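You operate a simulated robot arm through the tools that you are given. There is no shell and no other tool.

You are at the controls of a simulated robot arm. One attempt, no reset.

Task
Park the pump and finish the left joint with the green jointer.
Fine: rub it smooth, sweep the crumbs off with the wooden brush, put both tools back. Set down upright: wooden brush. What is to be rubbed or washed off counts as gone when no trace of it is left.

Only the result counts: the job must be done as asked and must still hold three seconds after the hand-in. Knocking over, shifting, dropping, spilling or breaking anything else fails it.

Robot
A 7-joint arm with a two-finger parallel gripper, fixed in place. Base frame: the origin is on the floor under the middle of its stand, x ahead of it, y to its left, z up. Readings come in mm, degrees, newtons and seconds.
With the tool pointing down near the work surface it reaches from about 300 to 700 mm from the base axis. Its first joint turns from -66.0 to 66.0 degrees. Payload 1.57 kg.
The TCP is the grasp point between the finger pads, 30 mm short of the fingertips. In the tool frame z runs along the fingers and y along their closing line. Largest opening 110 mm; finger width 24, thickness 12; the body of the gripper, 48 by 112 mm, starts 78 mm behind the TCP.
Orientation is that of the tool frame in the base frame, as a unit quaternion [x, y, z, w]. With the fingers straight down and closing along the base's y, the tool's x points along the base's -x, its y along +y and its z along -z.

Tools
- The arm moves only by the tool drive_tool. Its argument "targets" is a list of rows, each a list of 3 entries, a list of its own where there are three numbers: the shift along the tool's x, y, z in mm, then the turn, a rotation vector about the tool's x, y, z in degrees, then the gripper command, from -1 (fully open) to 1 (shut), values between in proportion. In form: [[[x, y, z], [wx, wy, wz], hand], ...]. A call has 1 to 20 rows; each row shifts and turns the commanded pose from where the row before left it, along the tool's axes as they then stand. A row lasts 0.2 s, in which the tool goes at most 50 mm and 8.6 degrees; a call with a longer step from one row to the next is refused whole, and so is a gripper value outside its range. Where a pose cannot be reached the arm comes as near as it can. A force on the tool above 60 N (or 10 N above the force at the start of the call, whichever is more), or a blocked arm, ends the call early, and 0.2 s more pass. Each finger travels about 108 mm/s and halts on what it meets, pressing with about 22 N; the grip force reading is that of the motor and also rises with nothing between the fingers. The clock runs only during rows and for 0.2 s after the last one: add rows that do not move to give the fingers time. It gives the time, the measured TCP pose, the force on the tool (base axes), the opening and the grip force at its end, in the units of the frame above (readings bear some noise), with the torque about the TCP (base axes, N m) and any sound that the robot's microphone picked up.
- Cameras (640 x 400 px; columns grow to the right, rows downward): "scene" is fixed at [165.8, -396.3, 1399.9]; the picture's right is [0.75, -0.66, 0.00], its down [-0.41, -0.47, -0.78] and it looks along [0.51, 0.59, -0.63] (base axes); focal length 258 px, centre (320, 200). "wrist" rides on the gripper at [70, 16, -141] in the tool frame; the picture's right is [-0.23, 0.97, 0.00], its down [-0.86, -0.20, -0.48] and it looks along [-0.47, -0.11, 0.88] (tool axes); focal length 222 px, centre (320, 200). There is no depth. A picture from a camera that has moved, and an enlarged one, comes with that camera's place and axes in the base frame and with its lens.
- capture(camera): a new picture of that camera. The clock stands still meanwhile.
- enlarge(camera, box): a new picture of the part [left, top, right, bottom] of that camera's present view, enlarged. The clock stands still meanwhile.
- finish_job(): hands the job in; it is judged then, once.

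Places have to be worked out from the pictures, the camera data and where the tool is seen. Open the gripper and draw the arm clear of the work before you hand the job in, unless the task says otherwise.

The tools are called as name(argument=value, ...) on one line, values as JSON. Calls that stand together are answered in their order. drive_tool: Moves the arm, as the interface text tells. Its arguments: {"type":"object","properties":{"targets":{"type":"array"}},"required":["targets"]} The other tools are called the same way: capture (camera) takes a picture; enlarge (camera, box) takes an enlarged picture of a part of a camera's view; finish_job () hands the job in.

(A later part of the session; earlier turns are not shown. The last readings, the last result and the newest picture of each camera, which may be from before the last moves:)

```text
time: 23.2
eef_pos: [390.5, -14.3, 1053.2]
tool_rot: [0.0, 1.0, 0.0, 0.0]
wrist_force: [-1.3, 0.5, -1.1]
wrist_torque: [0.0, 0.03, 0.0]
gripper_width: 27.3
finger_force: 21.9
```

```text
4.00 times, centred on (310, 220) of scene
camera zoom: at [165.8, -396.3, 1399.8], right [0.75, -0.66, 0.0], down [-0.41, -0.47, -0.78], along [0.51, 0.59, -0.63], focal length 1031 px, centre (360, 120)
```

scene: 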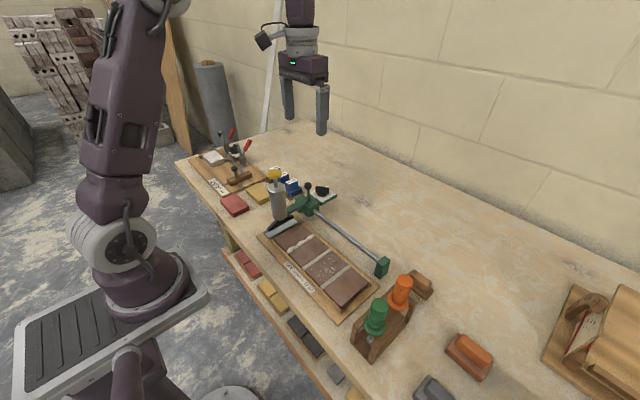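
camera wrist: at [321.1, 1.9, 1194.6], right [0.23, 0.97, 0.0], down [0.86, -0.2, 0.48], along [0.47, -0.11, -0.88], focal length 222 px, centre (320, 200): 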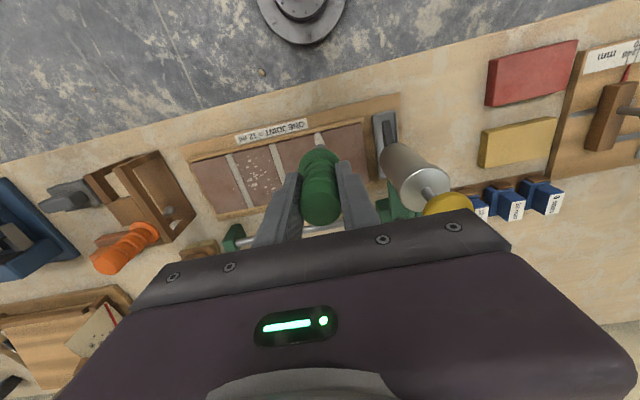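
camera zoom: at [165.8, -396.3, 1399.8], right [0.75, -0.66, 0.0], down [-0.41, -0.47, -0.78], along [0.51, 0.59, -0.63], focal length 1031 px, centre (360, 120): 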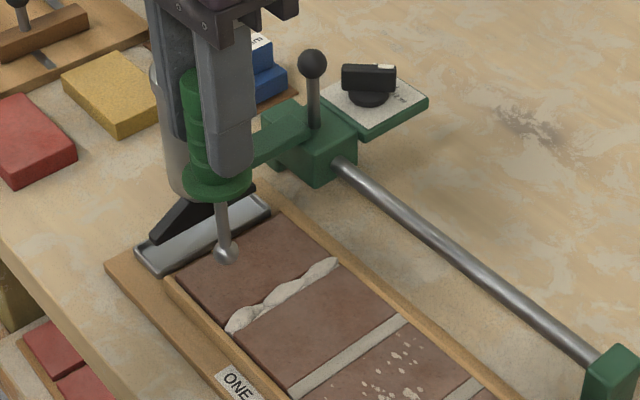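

I enlarge the wrist view to compare the ball position with the bead.

enlarge(camera="wrist", box=[250, 110, 390, 210])

```text
4.00 times, centred on (320, 160) of wrist
camera zoom: at [321.1, 1.9, 1194.6], right [0.23, 0.97, 0.0], down [0.86, -0.2, 0.48], along [0.47, -0.11, -0.88], focal length 888 px, centre (320, 360)
```

zoom: 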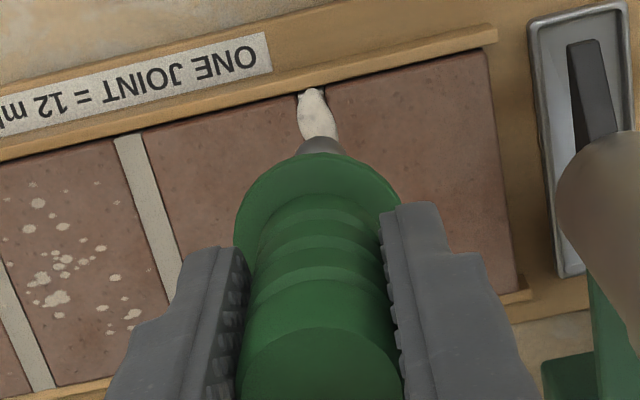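

The bead is at y≈-16.5 while the ball is near y≈-13.5. I shift −2.5 mm in y and lower to just above the bead.

drive_tool(targets=[[[1, -2.5, 20], [0, 0, 0], 1], [[0, 0, 20], [0, 0, 0], 1], [[0, 0, 8], [0, 0, 0], 1], [[0, 0, 0], [0, 0, 0], 1]])

enlarge(camera="scene", box=[280, 210, 340, 260])

enlarge(camera="wrist", box=[250, 90, 390, 190])

```text
time: 24.2
eef_pos: [391.8, -19.6, 1006.0]
tool_rot: [0.0, 1.0, 0.0, 0.0]
wrist_force: [0.5, -0.1, -1.4]
wrist_torque: [0.0, 0.01, -0.02]
gripper_width: 27.2
finger_force: 22.1
```

```text
8.00 times, centred on (310, 235) of scene
camera zoom: at [165.8, -396.3, 1399.8], right [0.75, -0.66, 0.0], down [-0.41, -0.47, -0.78], along [0.51, 0.59, -0.63], focal length 2062 px, centre (400, -80)
```

zoom: 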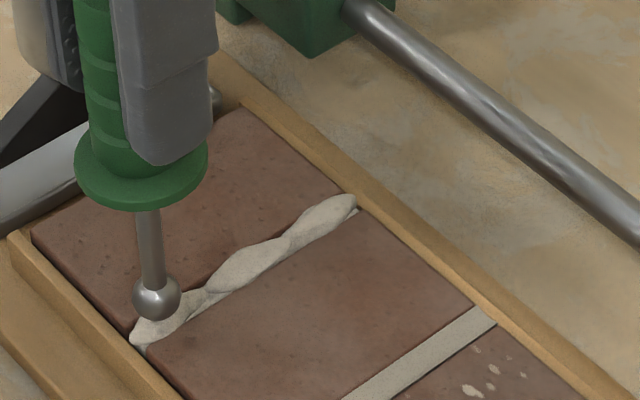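

```text
4.00 times, centred on (320, 140) of wrist
camera zoom: at [322.4, -2.7, 1147.6], right [0.23, 0.97, 0.0], down [0.86, -0.2, 0.48], along [0.47, -0.11, -0.88], focal length 888 px, centre (320, 440)
```

zoom: 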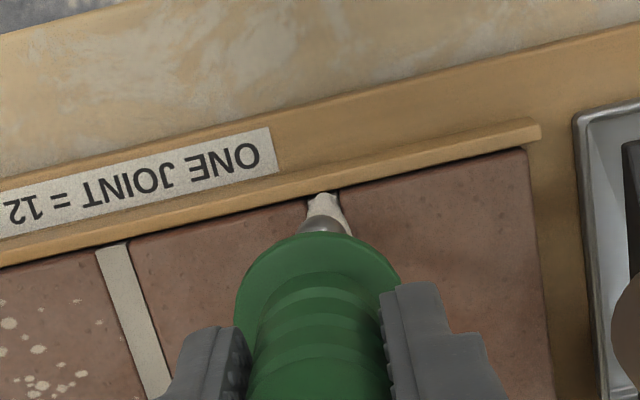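

Ball and bead line up in the wrist view, with the ball still some mm above. I lower in 1.5 mm steps watching the vertical force.

drive_tool(targets=[[[0, 0, 2], [0, 0, 0], 1], [[0, 0, 2], [0, 0, 0], 1], [[0, 0, 2], [0, 0, 0], 1], [[0, 0, 1], [0, 0, 0], 1], [[0, 0, 0], [0, 0, 0], 1]])

enlarge(camera="scene", box=[280, 210, 340, 260])

```text
time: 25.4
eef_pos: [391.2, -18.4, 998.5]
tool_rot: [0.0, 1.0, 0.0, 0.0]
wrist_force: [-0.1, 2.7, 0.6]
wrist_torque: [0.26, 0.02, -0.01]
gripper_width: 27.2
finger_force: 22.2
```

```text
8.00 times, centred on (310, 235) of scene
camera zoom: at [165.8, -396.3, 1399.9], right [0.75, -0.66, 0.0], down [-0.41, -0.47, -0.78], along [0.51, 0.59, -0.63], focal length 2062 px, centre (400, -80)
```

zoom: 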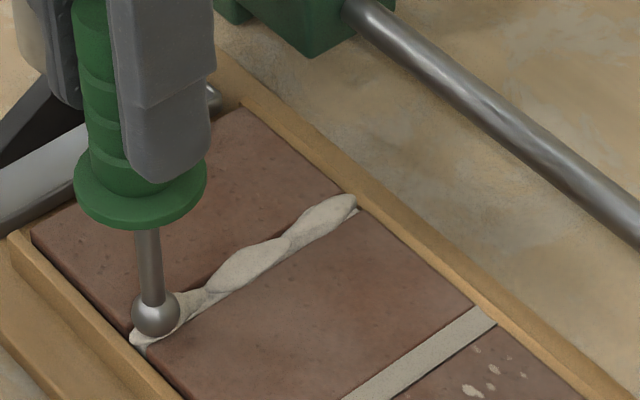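

First contact: +2.7 N in y, so the ball is touching on its −y side and should go slightly +y. I shift +1.5 mm and lower 1 mm more.

drive_tool(targets=[[[0, 1.5, 0], [0, 0, 0], 1], [[0, 0, 0], [0, 0, 0], 1]])

drive_tool(targets=[[[0, 0, 1], [0, 0, 0], 1], [[0, 0, 0], [0, 0, 0], 1]])

```text
time: 26.0
eef_pos: [389.3, -16.6, 998.9]
tool_rot: [0.0, 1.0, 0.0, 0.0]
wrist_force: [-0.2, 0.1, -1.2]
wrist_torque: [-0.01, -0.02, 0.01]
gripper_width: 27.1
finger_force: 22.2
```

```text
time: 26.6
eef_pos: [390.3, -18.2, 998.3]
tool_rot: [0.0, 1.0, 0.0, 0.001]
wrist_force: [-1.1, 5.9, 17.2]
wrist_torque: [0.6, 0.19, 0.02]
gripper_width: 27.4
finger_force: 21.9
```

Now 17 N vertical with +5.9 N in y; I ease the lateral load by another +1 mm in y and raise half a mm.

drive_tool(targets=[[[0, 1, -0.5], [0, 0, 0], 1], [[0, 0, 0], [0, 0, 0], 1]])

enlarge(camera="scene", box=[280, 215, 320, 255])

enlarge(camera="wrist", box=[270, 90, 370, 170])

```text
time: 27.2
eef_pos: [388.2, -18.5, 998.5]
tool_rot: [0.001, 1.0, 0.0, -0.001]
wrist_force: [0.5, 2.1, 0.2]
wrist_torque: [0.23, -0.02, -0.01]
gripper_width: 27.1
finger_force: 21.8
```

```text
10.00 times, centred on (300, 235) of scene
camera zoom: at [165.8, -396.3, 1399.9], right [0.75, -0.66, 0.0], down [-0.41, -0.47, -0.78], along [0.51, 0.59, -0.63], focal length 2578 px, centre (520, -150)
```

zoom: 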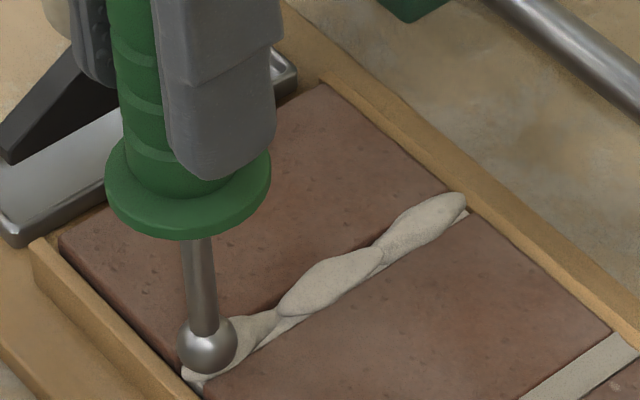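

```text
5.00 times, centred on (320, 130) of wrist
camera zoom: at [320.6, -1.0, 1140.3], right [0.23, 0.97, 0.0], down [0.86, -0.2, 0.48], along [0.46, -0.11, -0.88], focal length 1111 px, centre (320, 550)
```

zoom: 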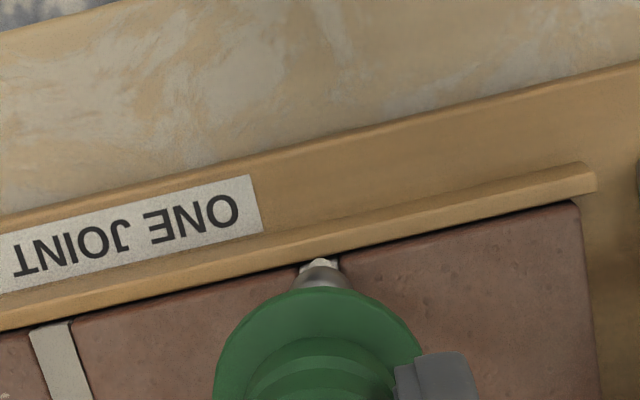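

The ball sits in the near end of the joint. I press slightly (0.7 mm) and begin a slow stroke in +x, checking forces after a short distance.

drive_tool(targets=[[[0, 0.5, 0.7], [0, 0, 0], 1], [[-3, 0, 0], [0, 0, 0], 1], [[-3, 0, 0], [0, 0, 0], 1], [[-3, 0, 0], [0, 0, 0], 1], [[-3, 0, 0], [0, 0, 0], 1]])

enlarge(camera="scene", box=[280, 215, 330, 255])

```text
time: 28.4
eef_pos: [402.0, -17.1, 996.7]
tool_rot: [0.0, 1.0, 0.0, -0.001]
wrist_force: [-2.6, -4.6, 3.5]
wrist_torque: [-0.53, 0.28, -0.02]
gripper_width: 27.0
finger_force: 22.0
```

```text
10.00 times, centred on (305, 235) of scene
camera zoom: at [165.7, -396.4, 1399.8], right [0.75, -0.66, 0.0], down [-0.41, -0.47, -0.78], along [0.51, 0.59, -0.63], focal length 2578 px, centre (470, -150)
```

zoom: 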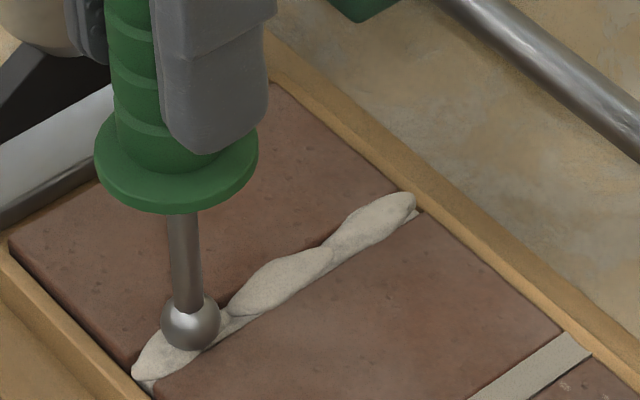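

Side force has flipped to −4.6 N, so the joint centre is near commanded y≈-17.2. I shift −0.8 mm, press a little more and continue the stroke.

drive_tool(targets=[[[-2, -0.8, 0.5], [0, 0, 0], 1], [[-3, 0, 0], [0, 0, 0], 1], [[-3, 0, 0], [0, 0, 0], 1], [[-3, 0, 0], [0, 0, 0], 1], [[-3, 0, 0], [0, 0, 0], 1], [[-3, 0, 0], [0, 0, 0], 1]])

enlarge(camera="scene", box=[280, 215, 330, 255])

```text
time: 29.8
eef_pos: [420.0, -18.0, 999.0]
tool_rot: [0.0, 1.0, 0.0, -0.001]
wrist_force: [-0.5, -0.4, -1.3]
wrist_torque: [-0.04, 0.0, 0.02]
gripper_width: 27.1
finger_force: 21.8
```

```text
10.00 times, centred on (305, 235) of scene
camera zoom: at [165.8, -396.3, 1399.9], right [0.75, -0.66, 0.0], down [-0.41, -0.47, -0.78], along [0.51, 0.59, -0.63], focal length 2578 px, centre (470, -150)
```

zoom: 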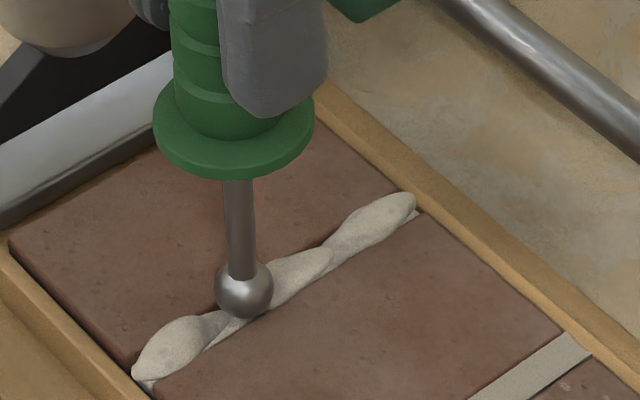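

The bead is still intact and there is no contact force now; the ball bottom is only around the brick-top level. I lower in 0.5 mm steps here to find firm contact.

drive_tool(targets=[[[0, 0, 0.5], [0, 0, 0], 1], [[0, 0, 0.5], [0, 0, 0], 1], [[0, 0, 0], [0, 0, 0], 1]])

drive_tool(targets=[[[0, 0, 0.5], [0, 0, 0], 1], [[0, 0, 0.5], [0, 0, 0], 1], [[0, 0, 0], [0, 0, 0], 1]])

```text
time: 30.6
eef_pos: [418.7, -17.4, 998.4]
tool_rot: [0.0, 1.0, 0.0, 0.001]
wrist_force: [1.5, 4.9, 17.0]
wrist_torque: [0.55, -0.09, 0.01]
gripper_width: 27.4
finger_force: 22.6
```

```text
time: 31.4
eef_pos: [419.7, -17.9, 996.3]
tool_rot: [0.0, 1.0, 0.0, -0.001]
wrist_force: [-2.0, 5.8, 16.5]
wrist_torque: [0.63, 0.25, 0.01]
gripper_width: 27.2
finger_force: 22.7
```

Contact is firm now (~17 N, about where the handle would slip in the grip). I shift +0.5 mm in y, ease 0.3 mm and stroke onward toward +x, then look.

drive_tool(targets=[[[0, 0.5, -0.3], [0, 0, 0], 1], [[-3, 0, 0], [0, 0, 0], 1], [[-3, 0, 0], [0, 0, 0], 1], [[-3, 0, 0], [0, 0, 0], 1], [[-3, 0, 0], [0, 0, 0], 1]])

enlarge(camera="scene", box=[280, 215, 330, 255])

```text
time: 32.6
eef_pos: [431.7, -16.2, 995.0]
tool_rot: [0.0, 1.0, 0.0, 0.0]
wrist_force: [-0.1, -0.1, -1.4]
wrist_torque: [0.02, -0.02, 0.0]
gripper_width: 26.9
finger_force: 21.9
```

```text
10.00 times, centred on (305, 235) of scene
camera zoom: at [165.8, -396.3, 1399.8], right [0.75, -0.66, 0.0], down [-0.41, -0.47, -0.78], along [0.51, 0.59, -0.63], focal length 2578 px, centre (470, -150)
```

zoom: 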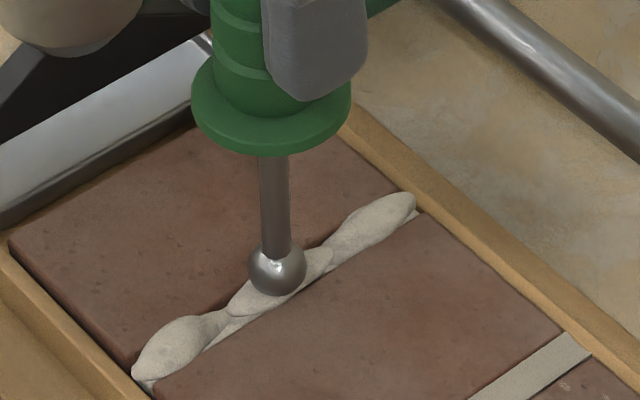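

Contact vanished after that small shift. I lower again in 0.4 mm steps here and read the force each time.

drive_tool(targets=[[[0, 0, 0.4], [0, 0, 0], 1], [[0, 0, 0], [0, 0, 0], 1]])

drive_tool(targets=[[[0, 0, 0.4], [0, 0, 0], 1], [[0, 0, 0], [0, 0, 0], 1]])

drive_tool(targets=[[[0, 0, 0.4], [0, 0, 0], 1], [[0, 0, 0], [0, 0, 0], 1]])

```text
time: 33.2
eef_pos: [432.3, -17.6, 996.1]
tool_rot: [0.0, 1.0, 0.0, 0.001]
wrist_force: [-1.9, -5.3, 12.0]
wrist_torque: [-0.61, 0.17, 0.01]
gripper_width: 27.4
finger_force: 21.6
```

```text
time: 33.8
eef_pos: [432.0, -17.5, 995.2]
tool_rot: [0.0, 1.0, 0.0, 0.001]
wrist_force: [0.9, -1.3, 13.2]
wrist_torque: [-0.5, -0.05, 0.0]
gripper_width: 26.8
finger_force: 21.6
```

```text
time: 34.4
eef_pos: [431.4, -17.0, 994.4]
tool_rot: [-0.001, 1.0, 0.001, 0.0]
wrist_force: [1.8, -3.0, 2.5]
wrist_torque: [-0.41, -0.25, 0.0]
gripper_width: 27.3
finger_force: 21.9
```

Forces vary oddly while lowering, so I look at how the tool sits in the grip.

enlarge(camera="scene", box=[270, 190, 340, 255])

enlarge(camera="wrist", box=[240, 80, 400, 230])

```text
6.15 times, centred on (305, 222) of scene
camera zoom: at [165.8, -396.4, 1399.8], right [0.75, -0.66, 0.0], down [-0.41, -0.47, -0.78], along [0.51, 0.59, -0.63], focal length 1586 px, centre (412, 62)
```

zoom: 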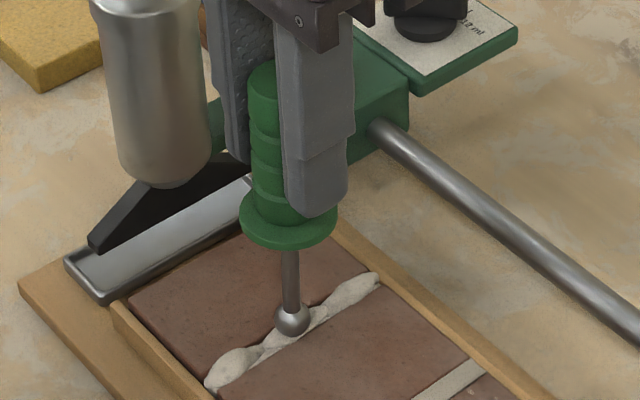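

```text
2.67 times, centred on (320, 155) of wrist
camera zoom: at [362.4, -0.3, 1136.8], right [0.23, 0.97, 0.0], down [0.86, -0.2, 0.48], along [0.47, -0.11, -0.88], focal length 592 px, centre (320, 320)
```

zoom: 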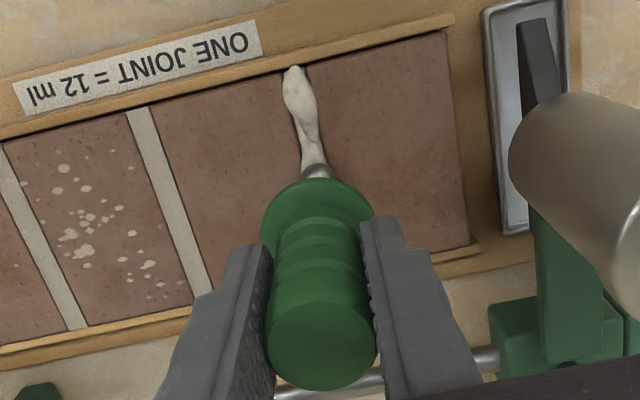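

I look very closely at the bead for any change along the part already pressed.

enlarge(camera="scene", box=[288, 222, 324, 248])

enlarge(camera="wrist", box=[290, 90, 340, 130])

```text
15.38 times, centred on (306, 235) of scene
camera zoom: at [165.8, -396.4, 1399.8], right [0.75, -0.66, 0.0], down [-0.41, -0.47, -0.78], along [0.51, 0.59, -0.63], focal length 3966 px, centre (535, -338)
```

zoom: 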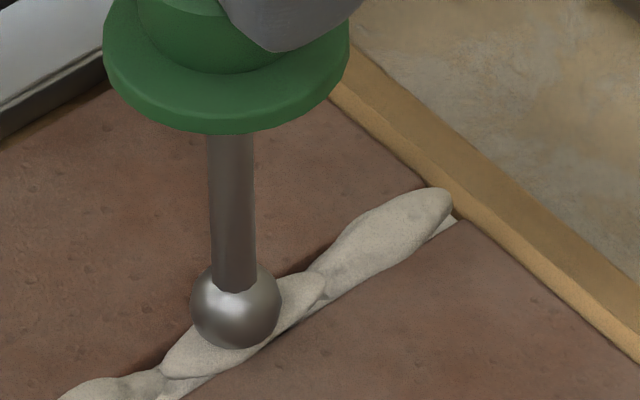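

```text
10.00 times, centred on (315, 110) of wrist
camera zoom: at [362.4, -0.3, 1136.8], right [0.23, 0.97, 0.0], down [0.86, -0.2, 0.48], along [0.47, -0.11, -0.88], focal length 2221 px, centre (370, 1100)
```

zoom: 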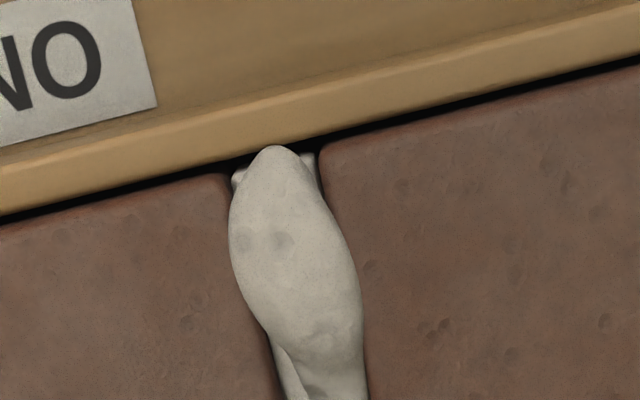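

The ball rides on the second lobe; there are faint dents on the first lobe. I stroke back toward −x a little at this height to see how the bead responds.

drive_tool(targets=[[[2, 0, 0], [0, 0, 0], 1], [[2, 0, 0], [0, 0, 0], 1], [[2, 0, 0], [0, 0, 0], 1], [[2, 0, 0], [0, 0, 0], 1]])

enlarge(camera="scene", box=[288, 222, 324, 248])

```text
time: 35.4
eef_pos: [423.9, -17.1, 994.9]
tool_rot: [0.0, 1.0, 0.001, 0.0]
wrist_force: [0.8, -1.8, 0.6]
wrist_torque: [-0.31, -0.1, 0.01]
gripper_width: 27.0
finger_force: 22.0
```

```text
15.38 times, centred on (306, 235) of scene
camera zoom: at [165.8, -396.4, 1399.8], right [0.75, -0.66, 0.0], down [-0.41, -0.47, -0.78], along [0.51, 0.59, -0.63], focal length 3966 px, centre (535, -338)
```

zoom: 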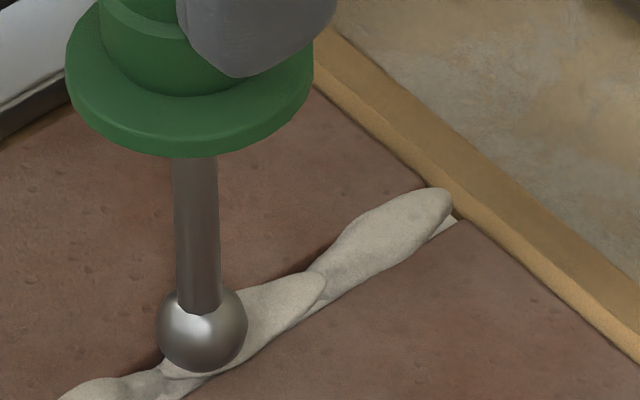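

The ball glides with almost no force, so the bead itself isn't resisting; I seem to be touching the groove walls. I centre by −0.4 mm and press deeper in small steps.

drive_tool(targets=[[[0, -0.4, 0.5], [0, 0, 0], 1], [[0, 0, 0], [0, 0, 0], 1]])

drive_tool(targets=[[[0, 0, 0.5], [0, 0, 0], 1], [[0, 0, 0], [0, 0, 0], 1]])

drive_tool(targets=[[[0, 0, 0.5], [0, 0, 0], 1], [[0, 0, 0], [0, 0, 0], 1]])

```text
time: 36.0
eef_pos: [424.2, -17.4, 993.5]
tool_rot: [0.001, 1.0, 0.001, 0.0]
wrist_force: [-1.6, 2.8, 14.8]
wrist_torque: [0.5, 0.2, 0.02]
gripper_width: 27.1
finger_force: 22.3
```

```text
time: 36.6
eef_pos: [424.0, -16.7, 994.0]
tool_rot: [-0.001, 1.0, -0.001, -0.001]
wrist_force: [0.1, 5.0, 15.6]
wrist_torque: [0.53, 0.1, 0.03]
gripper_width: 27.2
finger_force: 21.8
```

```text
time: 37.2
eef_pos: [422.9, -18.7, 994.0]
tool_rot: [0.001, 1.0, 0.0, 0.001]
wrist_force: [2.5, 5.8, 15.8]
wrist_torque: [0.66, -0.29, -0.05]
gripper_width: 27.1
finger_force: 22.1
```

The press saturates near 16 N (handle about to slip in the grip), so the ball is on something solid. I stroke +x under this load and look.

drive_tool(targets=[[[-2, 0, 0], [0, 0, 0], 1], [[-2, 0, 0], [0, 0, 0], 1], [[-2, 0, 0], [0, 0, 0], 1], [[-2, 0, 0], [0, 0, 0], 1], [[-2, 0, 0], [0, 0, 0], 1], [[-2, 0, 0], [0, 0, 0], 1]])

enlarge(camera="scene", box=[288, 222, 324, 248])

```text
time: 38.6
eef_pos: [434.9, -16.9, 992.7]
tool_rot: [-0.001, 1.0, 0.0, -0.001]
wrist_force: [0.3, -1.2, -0.5]
wrist_torque: [-0.19, 0.06, 0.0]
gripper_width: 27.2
finger_force: 22.4
```

```text
15.38 times, centred on (306, 235) of scene
camera zoom: at [165.8, -396.3, 1399.8], right [0.75, -0.66, 0.0], down [-0.41, -0.47, -0.78], along [0.51, 0.59, -0.63], focal length 3966 px, centre (535, -338)
```

zoom: 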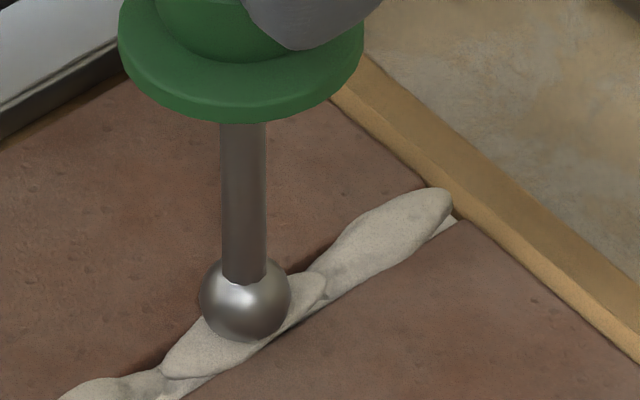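

I estimate the ball bottom is at about the brick-top level, i.e. on the mortar fill. I press 0.6 mm more and do a longer stroke toward the far end, to see whether distance matters.

drive_tool(targets=[[[0, 0, 0.6], [0, 0, 0], 1], [[-4, 0, 0], [0, 0, 0], 1], [[-4, 0, 0], [0, 0, 0], 1], [[-4, 0, 0], [0, 0, 0], 1], [[-4, 0, 0], [0, 0, 0], 1], [[-4, 0, 0], [0, 0, 0], 1], [[-4, 0, 0], [0, 0, 0], 1], [[-4, 0, 0], [0, 0, 0], 1], [[-4, 0, 0], [0, 0, 0], 1]])

enlarge(camera="scene", box=[288, 222, 324, 248])

```text
time: 40.6
eef_pos: [467.5, -17.5, 992.3]
tool_rot: [0.0, 1.0, 0.0, 0.0]
wrist_force: [-0.1, 0.2, -0.1]
wrist_torque: [0.18, 0.08, 0.01]
gripper_width: 27.4
finger_force: 21.8
```

```text
15.38 times, centred on (306, 235) of scene
camera zoom: at [165.7, -396.3, 1399.8], right [0.75, -0.66, 0.0], down [-0.41, -0.47, -0.78], along [0.51, 0.59, -0.63], focal length 3966 px, centre (535, -338)
```

zoom: 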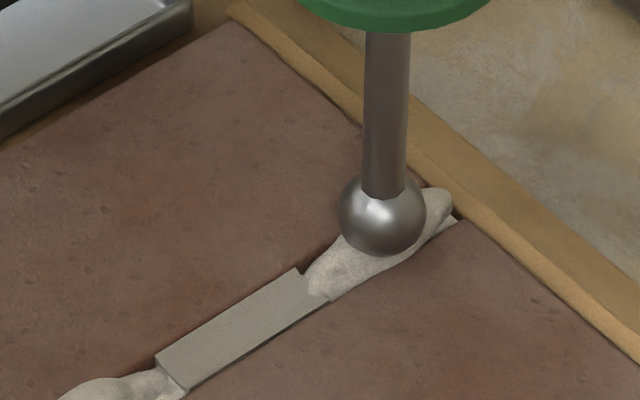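

The middle lobe has become smooth fill, so strokes under light load work. I now rub the far lobe back and forth.

drive_tool(targets=[[[-3, 0, 0.3], [0, 0, 0], 1], [[-3, 0, 0], [0, 0, 0], 1], [[4, 0, 0.1], [0, 0, 0], 1], [[4, 0, 0], [0, 0, 0], 1], [[4, 0, 0], [0, 0, 0], 1], [[4, 0, 0], [0, 0, 0], 1], [[4, 0, 0], [0, 0, 0], 1], [[4, 0, 0], [0, 0, 0], 1], [[4, 0, 0], [0, 0, 0], 1]])

enlarge(camera="scene", box=[288, 222, 324, 248])

```text
time: 42.6
eef_pos: [446.5, -17.2, 993.5]
tool_rot: [0.0, 1.0, 0.0, 0.0]
wrist_force: [1.3, 0.9, -0.3]
wrist_torque: [-0.04, -0.01, 0.02]
gripper_width: 27.0
finger_force: 22.2
```

```text
15.38 times, centred on (306, 235) of scene
camera zoom: at [165.8, -396.3, 1399.9], right [0.75, -0.66, 0.0], down [-0.41, -0.47, -0.78], along [0.51, 0.59, -0.63], focal length 3966 px, centre (535, -338)
```

zoom: 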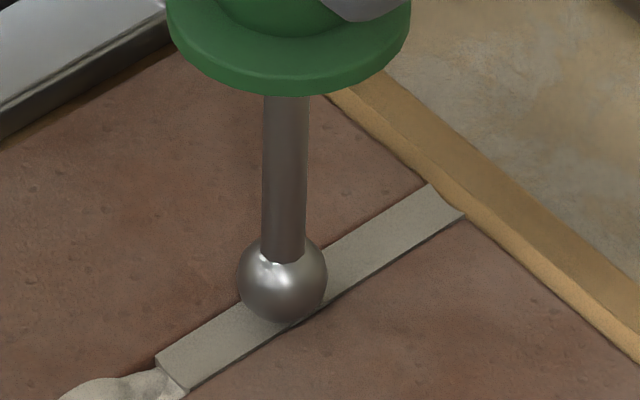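

The far lobe is smooth too. Now I stroke back over the near lobe to the joint's near end and return.

drive_tool(targets=[[[5, 0, 0], [0, 0, 0], 1], [[5, 0, 0], [0, 0, 0], 1], [[5, 0, 0], [0, 0, 0], 1], [[5, 0, 0], [0, 0, 0], 1], [[4, 0, 0], [0, 0, 0], 1], [[4, 0, 0], [0, 0, 0], 1], [[4, 0, 0], [0, 0, 0], 1], [[4, 0, 0], [0, 0, 0], 1], [[4, 0, 0], [0, 0, 0], 1], [[4, 0, 0], [0, 0, 0], 1], [[4, 0, 0], [0, 0, 0], 1], [[4, 0, 0], [0, 0, 0], 1], [[3, 0, 0], [0, 0, 0], 1]])

enlarge(camera="scene", box=[282, 222, 322, 252])

```text
time: 45.4
eef_pos: [391.2, -18.1, 992.1]
tool_rot: [0.0, 1.0, 0.0, 0.0]
wrist_force: [1.7, 5.1, 4.7]
wrist_torque: [0.61, -0.2, -0.04]
gripper_width: 26.9
finger_force: 21.7
```

```text
13.33 times, centred on (302, 237) of scene
camera zoom: at [165.8, -396.2, 1399.9], right [0.75, -0.66, 0.0], down [-0.41, -0.47, -0.78], along [0.51, 0.58, -0.63], focal length 3437 px, centre (560, -293)
```

zoom: 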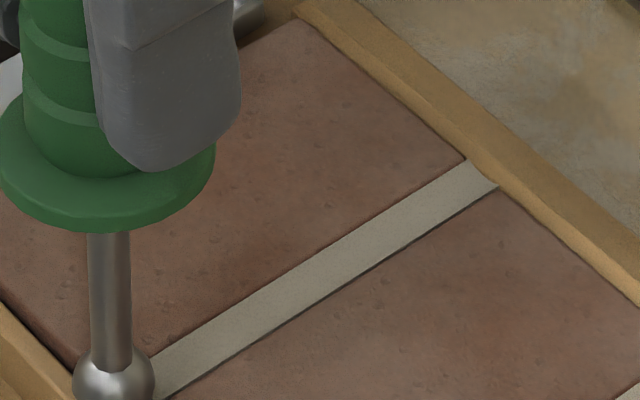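

The whole joint now looks flat; I do one more short pass over the near end and back, then lift.

drive_tool(targets=[[[3, 0.5, 0], [0, 0, 0], 1], [[1, 0, 0], [0, 0, 0], 1], [[-4, 0, 0], [0, 0, 0], 1], [[-4, 0, 0], [0, 0, 0], 1], [[-4, 0, 0], [0, 0, 0], 1], [[-4, 0, 0], [0, 0, 0], 1], [[-4, 0, 0], [0, 0, 0], 1], [[-4, 0, 0], [0, 0, 0], 1], [[0, 0, -5], [0, 0, 0], 1], [[0, 0, -25], [0, 0, 0], 1], [[0, 0, -40], [0, 0, 0], 1], [[0, 0, -30], [0, 0, 0], 1]])

enlarge(camera="scene", box=[260, 205, 380, 315])

enlarge(camera="scene", box=[278, 220, 328, 260])

capture(camera="wrist")

```text
time: 48.0
eef_pos: [410.2, -14.7, 1094.4]
tool_rot: [0.001, 1.0, 0.0, -0.001]
wrist_force: [-0.2, -0.1, -1.3]
wrist_torque: [0.01, -0.04, 0.03]
gripper_width: 26.7
finger_force: 21.9
```

```text
3.64 times, centred on (320, 260) of scene
camera zoom: at [165.8, -396.3, 1399.9], right [0.75, -0.66, 0.0], down [-0.41, -0.47, -0.78], along [0.51, 0.59, -0.63], focal length 938 px, centre (320, -18)
```

zoom: 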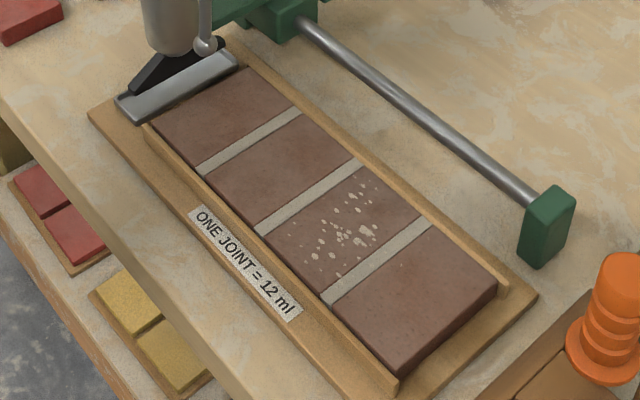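

```text
10.00 times, centred on (303, 240) of scene
camera zoom: at [165.8, -396.3, 1399.9], right [0.75, -0.66, 0.0], down [-0.41, -0.47, -0.78], along [0.51, 0.59, -0.63], focal length 2578 px, centre (490, -200)
```

zoom: 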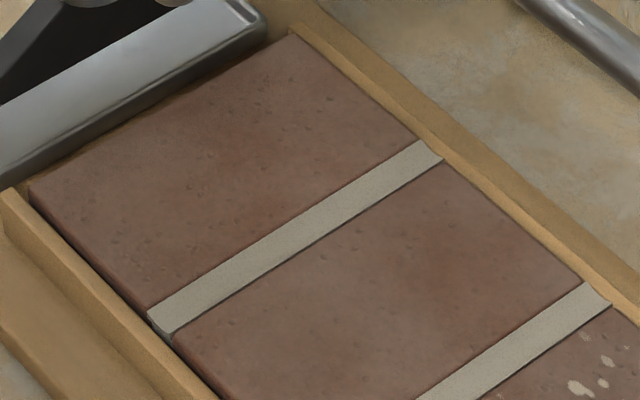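

```text
taken
camera wrist: at [342.1, 1.3, 1236.5], right [0.23, 0.97, 0.0], down [0.85, -0.2, 0.48], along [0.47, -0.11, -0.88], focal length 222 px, centre (320, 200)
```

wrist: 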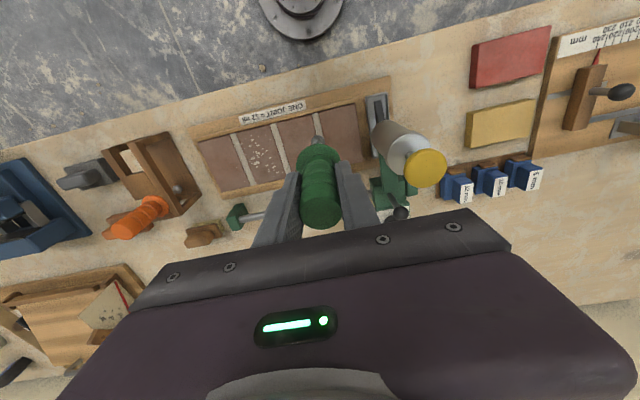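

The left joint is now flat like the others, and the old crumbs on the third brick remain for the brush. I carry the jointer back above its rack slot.

drive_tool(targets=[[[2.5, -27.5, -10], [0, 0, 0], 1], [[2.5, -27.5, 0], [0, 0, 0], 1], [[2.5, -27.5, 0], [0, 0, 0], 1], [[2.5, -27.5, 0], [0, 0, 0], 1], [[2.5, -27.5, 0], [0, 0, 0], 1], [[2.5, -27.5, 0], [0, 0, 0], 1], [[2.5, -27.5, 0], [0, 0, 0], 1], [[2.5, -27.5, 0], [0, 0, 0], 1], [[2.5, -27.5, 0], [0, 0, 0], 1], [[2.5, -28.5, 0], [0, 0, 0], 1], [[0, 0, 10], [0, 0, 0], 1], [[0, 0, 0], [0, 0, 0], 1]])

enlarge(camera="scene", box=[330, 220, 430, 360])

enlarge(camera="wrist", box=[240, 90, 420, 250])

```text
time: 50.6
eef_pos: [386.9, -292.9, 1092.0]
tool_rot: [0.0, 1.0, 0.001, 0.0]
wrist_force: [0.3, -0.8, -0.6]
wrist_torque: [-0.01, -0.01, -0.03]
gripper_width: 27.0
finger_force: 21.7
```

```text
2.86 times, centred on (380, 290) of scene
camera zoom: at [165.8, -396.3, 1399.8], right [0.75, -0.66, 0.0], down [-0.41, -0.47, -0.78], along [0.51, 0.59, -0.63], focal length 737 px, centre (149, -57)
```

zoom: 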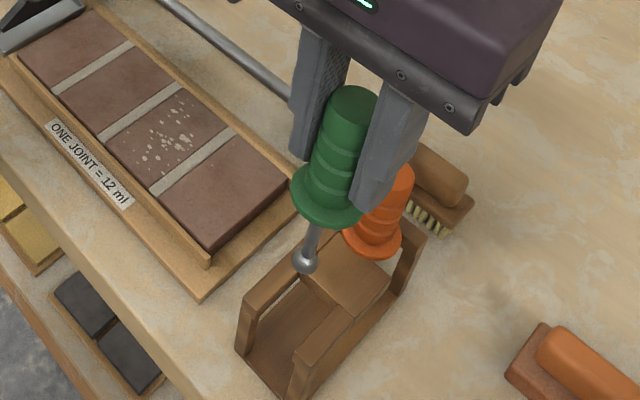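

```text
2.50 times, centred on (330, 170) of wrist
camera zoom: at [317.5, -276.0, 1233.9], right [0.23, 0.97, 0.0], down [0.86, -0.2, 0.48], along [0.47, -0.11, -0.88], focal length 555 px, centre (295, 275)
```

zoom: 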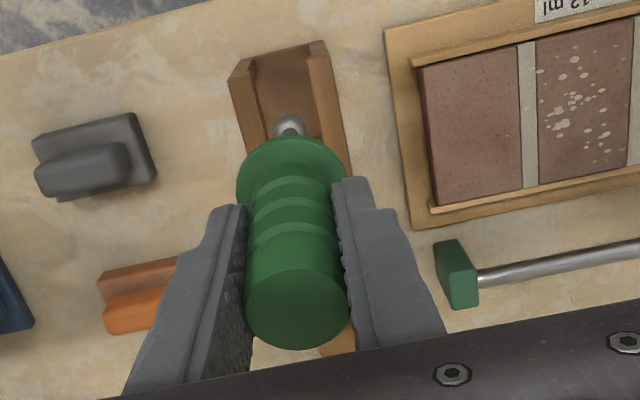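

The jointer picked up a small tilt in the grip (ball a few mm toward −x). I zoom in to measure it so I can level it before inserting.

enlarge(camera="scene", box=[360, 245, 420, 335])

enlarge(camera="wrist", box=[280, 110, 370, 230])

```text
4.44 times, centred on (390, 290) of scene
camera zoom: at [165.8, -396.3, 1399.8], right [0.75, -0.66, 0.0], down [-0.41, -0.47, -0.78], along [0.51, 0.59, -0.63], focal length 1146 px, centre (9, -200)
```

zoom: 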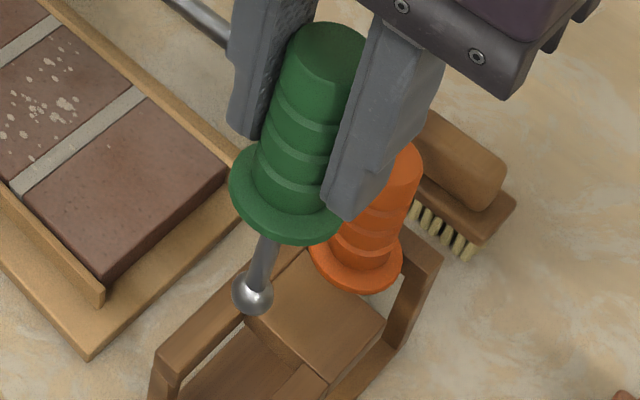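

```text
3.33 times, centred on (325, 170) of wrist
camera zoom: at [317.5, -276.0, 1233.9], right [0.23, 0.97, 0.0], down [0.86, -0.2, 0.48], along [0.47, -0.11, -0.88], focal length 740 px, centre (303, 300)
```

zoom: 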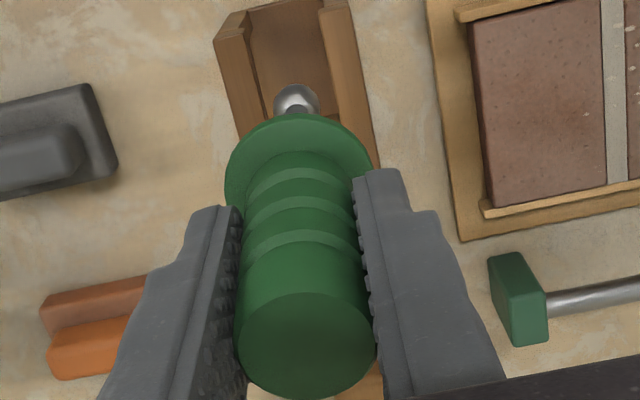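

The tilt is about 5–5.5° (ball ~11 mm toward −x). I turn the wrist −5.5° about the tool's y axis to bring the jointer vertical.

drive_tool(targets=[[[0, 0, 0], [0, -2.7, 0], 1], [[0, 0, 0], [0, -2.8, 0], 1], [[0, 0, 0], [0, 0, 0], 1], [[0, 0, 0], [0, 0, 0], 1]])

enlarge(camera="scene", box=[360, 245, 420, 335])

enlarge(camera="wrist", box=[280, 110, 370, 230])

```text
time: 51.6
eef_pos: [385.7, -291.9, 1092.2]
tool_rot: [0.0, 0.999, 0.0, 0.048]
wrist_force: [0.5, 1.1, -1.0]
wrist_torque: [0.01, 0.02, 0.04]
gripper_width: 26.8
finger_force: 21.7
```

```text
4.44 times, centred on (390, 290) of scene
camera zoom: at [165.8, -396.3, 1399.8], right [0.75, -0.66, 0.0], down [-0.41, -0.47, -0.78], along [0.51, 0.59, -0.63], focal length 1146 px, centre (9, -200)
```

zoom: 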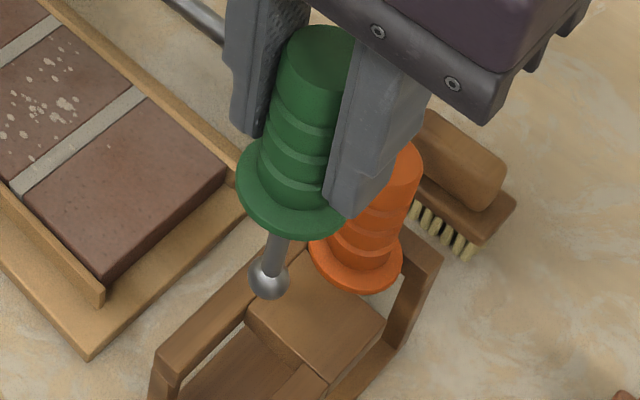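

```text
3.33 times, centred on (325, 170) of wrist
camera zoom: at [303.9, -275.8, 1226.2], right [0.23, 0.97, 0.02], down [0.81, -0.2, 0.56], along [0.55, -0.11, -0.83], focal length 740 px, centre (303, 300)
```

zoom: 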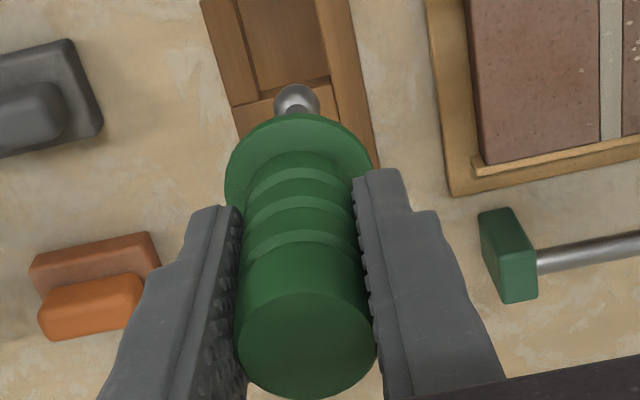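

The jointer is vertical again within about a degree. I lower it straight down between the rails to just above its seat.

drive_tool(targets=[[[2.39, 0, 24.89], [0, 0, 0], 1], [[2.39, 0, 24.89], [0, 0, 0], 1], [[2.39, 0, 24.89], [0, 0, 0], 1], [[1.92, 0, 19.91], [0, 0, 0], 1], [[0.96, 0, 9.95], [0, 0, 0], 1], [[0, 0, 0], [0, 0, 0], 1]])

enlarge(camera="scene", box=[340, 260, 430, 360])

enlarge(camera="wrist", box=[250, 90, 400, 230])

```text
time: 53.0
eef_pos: [384.1, -293.0, 986.7]
tool_rot: [0.0, 0.999, 0.0, 0.048]
wrist_force: [-0.2, 0.0, -1.0]
wrist_torque: [0.0, -0.02, -0.01]
gripper_width: 26.6
finger_force: 21.9
```

```text
4.00 times, centred on (385, 310) of scene
camera zoom: at [165.8, -396.3, 1399.8], right [0.75, -0.66, 0.0], down [-0.41, -0.47, -0.78], along [0.51, 0.59, -0.63], focal length 1031 px, centre (60, -240)
```

zoom: 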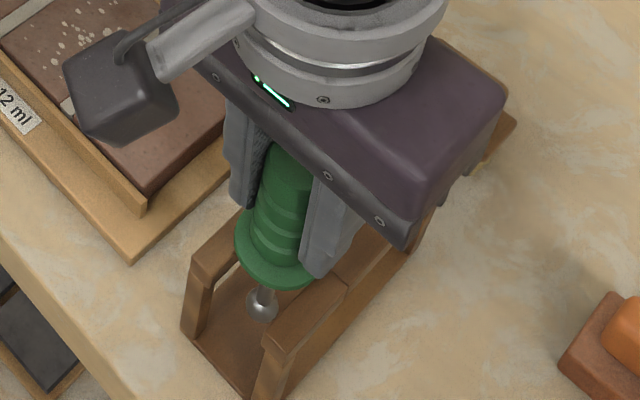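

```text
2.86 times, centred on (325, 160) of wrist
camera zoom: at [302.7, -276.6, 1120.7], right [0.23, 0.97, 0.02], down [0.81, -0.2, 0.56], along [0.55, -0.11, -0.83], focal length 635 px, centre (306, 314)
```

zoom: 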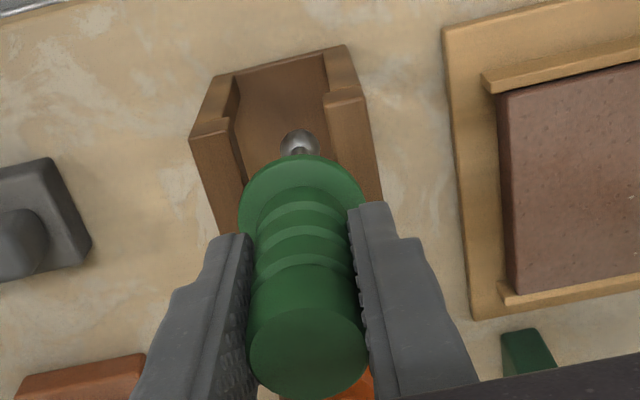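

The ball is centred in the slot. I lower further and then in 1 mm steps until the flange seats on the rails.

drive_tool(targets=[[[0.57, 0, 5.97], [0, 0, 0], 1], [[0.38, 0, 3.98], [0, 0, 0], 1], [[0.1, 0, 1], [0, 0, 0], 1], [[0, 0, 0], [0, 0, 0], 1]])

drive_tool(targets=[[[0.1, 0, 1], [0, 0, 0], 1], [[0, 0, 0], [0, 0, 0], 1]])

drive_tool(targets=[[[0.1, 0, 1], [0, 0, 0], 1], [[0, 0, 0], [0, 0, 0], 1]])

```text
time: 54.0
eef_pos: [385.9, -293.0, 975.9]
tool_rot: [0.0, 0.999, 0.0, 0.048]
wrist_force: [0.1, 0.8, -0.7]
wrist_torque: [0.02, 0.0, -0.01]
gripper_width: 26.7
finger_force: 21.8
```

```text
time: 54.6
eef_pos: [386.0, -292.8, 973.5]
tool_rot: [0.0, 0.999, -0.001, 0.05]
wrist_force: [-1.0, 1.8, 13.9]
wrist_torque: [0.08, 0.13, 0.07]
gripper_width: 26.6
finger_force: 21.7
```

```text
time: 55.2
eef_pos: [385.0, -292.4, 975.2]
tool_rot: [0.0, 0.999, 0.0, 0.049]
wrist_force: [2.6, 2.6, 16.4]
wrist_torque: [0.09, -0.05, 0.1]
gripper_width: 26.9
finger_force: 22.0
```

The flange is seated (14–16 N). I back off 1 mm, look, then release.

drive_tool(targets=[[[-0.1, 0, -1], [0, 0, 0], 1], [[0, 0, 0], [0, 0, 0], 0.4], [[0, 0, 0], [0, 0, 0], 0], [[0, 0, 0], [0, 0, 0], -0.5], [[0, 0, 0], [0, 0, 0], -1], [[0, 0, 0], [0, 0, 0], -1]])

enlarge(camera="scene", box=[340, 260, 430, 360])

enlarge(camera="wrist", box=[250, 90, 400, 230])

```text
time: 56.6
eef_pos: [384.0, -293.1, 974.3]
tool_rot: [-0.001, 0.999, 0.0, 0.049]
wrist_force: [-0.9, 0.2, -0.1]
wrist_torque: [0.02, 0.01, -0.01]
gripper_width: 110.1
finger_force: 0.2
```

```text
4.00 times, centred on (385, 310) of scene
camera zoom: at [165.8, -396.3, 1399.9], right [0.75, -0.66, 0.0], down [-0.41, -0.47, -0.78], along [0.51, 0.59, -0.63], focal length 1031 px, centre (60, -240)
```

zoom: 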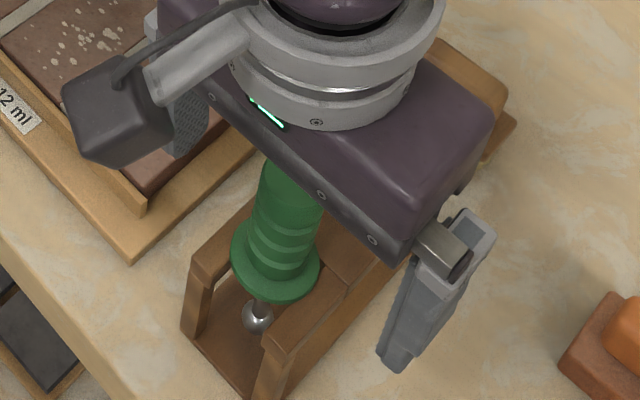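

```text
2.86 times, centred on (325, 160) of wrist
camera zoom: at [302.1, -276.7, 1109.1], right [0.23, 0.97, 0.02], down [0.81, -0.2, 0.56], along [0.55, -0.11, -0.83], focal length 635 px, centre (306, 314)
```

zoom: 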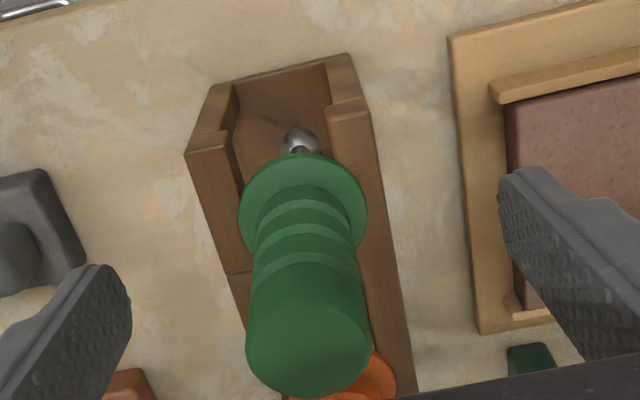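

The jointer stands in its slot just as before. I lift straight up and level the gripper again.

drive_tool(targets=[[[-1.92, 0, -19.91], [0, 0, 0], -1], [[-3.35, 0, -34.84], [0, 0, 0], -1], [[-3.35, 0, -34.84], [0, 0, 0], -1], [[-3.35, 0, -34.84], [0, 0, 0], -1], [[-2.39, 0, -24.89], [0, 0, 0], -1], [[0, 0, 0], [0, 2.8, 0], -1], [[0, 0, 0], [0, 2.7, 0], -1], [[0, 0, 0], [0, 0, 0], -1]])

capture(camera="wrist")

enlarge(camera="scene", box=[350, 250, 450, 360])

```text
time: 58.4
eef_pos: [386.7, -295.0, 1124.9]
tool_rot: [0.0, 1.0, 0.0, 0.001]
wrist_force: [-0.1, -0.4, -0.2]
wrist_torque: [-0.02, 0.01, -0.04]
gripper_width: 110.0
finger_force: 0.0
```

```text
taken
camera wrist: at [317.9, -277.4, 1266.8], right [0.23, 0.97, 0.0], down [0.86, -0.2, 0.48], along [0.47, -0.11, -0.88], focal length 222 px, centre (320, 200)
```

wrist: 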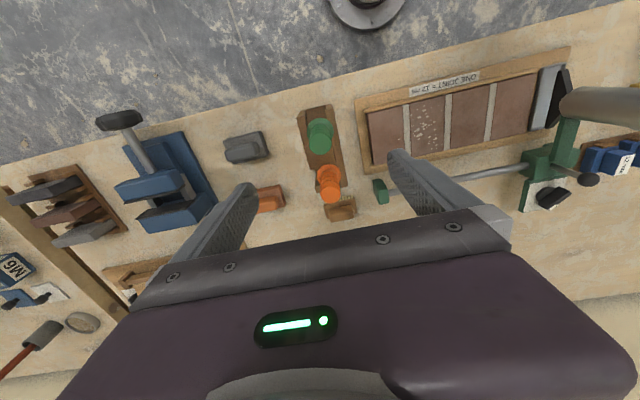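

```text
3.64 times, centred on (400, 305) of scene
camera zoom: at [165.8, -396.3, 1399.9], right [0.75, -0.66, 0.0], down [-0.41, -0.47, -0.78], along [0.51, 0.59, -0.63], focal length 938 px, centre (29, -182)
```

zoom: 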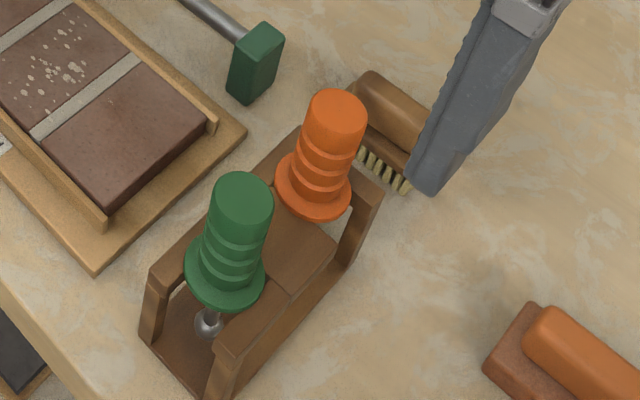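

Next the brush: I move the wrist camera so it looks straight at it, staying above the orange handle.

drive_tool(targets=[[[-25, 8, 8], [0, 0, 0], -1], [[-25, 8, 8], [0, 0, 0], -1], [[-25, 8, 8], [0, 0, 0], -1], [[0, 0, 0], [0, 0, 0], -1]])

capture(camera="wrist")

enlarge(camera="wrist", box=[260, 120, 400, 220])

enlarge(camera="scene", box=[395, 255, 445, 305])

```text
time: 59.4
eef_pos: [461.1, -268.9, 1102.9]
tool_rot: [0.0, 1.0, 0.0, 0.001]
wrist_force: [0.8, 0.0, -0.6]
wrist_torque: [-0.02, 0.04, 0.03]
gripper_width: 110.0
finger_force: 0.0
```

```text
taken
camera wrist: at [391.7, -252.8, 1243.7], right [0.23, 0.97, 0.0], down [0.86, -0.2, 0.48], along [0.47, -0.11, -0.88], focal length 222 px, centre (320, 200)
```

wrist: 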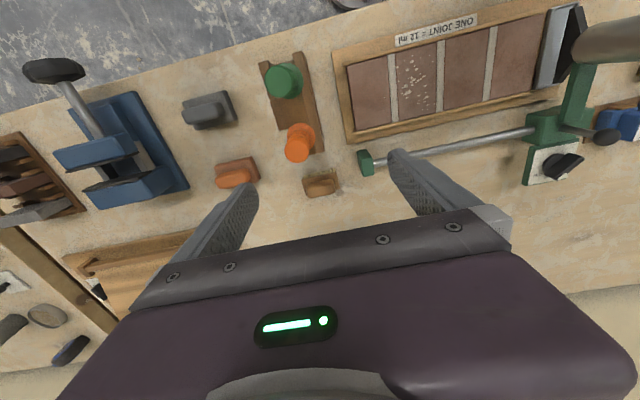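

```text
4.00 times, centred on (330, 170) of wrist
camera zoom: at [391.7, -252.8, 1243.7], right [0.23, 0.97, 0.0], down [0.86, -0.2, 0.48], along [0.47, -0.11, -0.88], focal length 888 px, centre (280, 320)
```

zoom: 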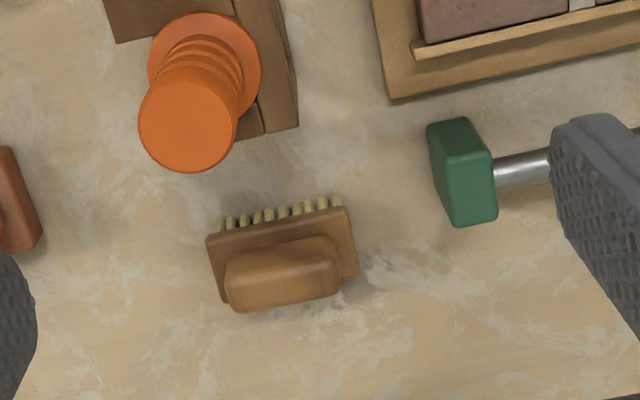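

```text
8.00 times, centred on (420, 280) of scene
camera zoom: at [165.8, -396.3, 1399.9], right [0.75, -0.66, 0.0], down [-0.41, -0.47, -0.78], along [0.51, 0.59, -0.63], focal length 2062 px, centre (-480, -440)
```

zoom: 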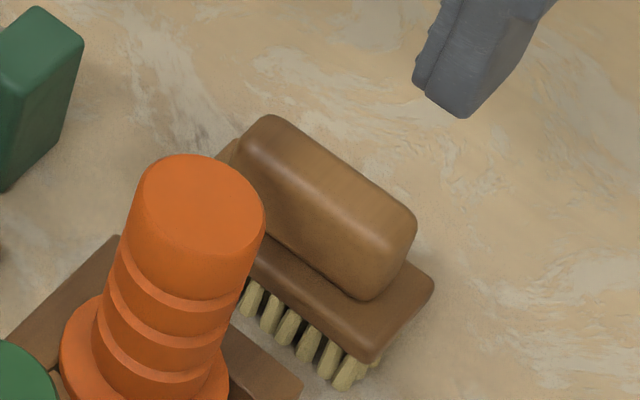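

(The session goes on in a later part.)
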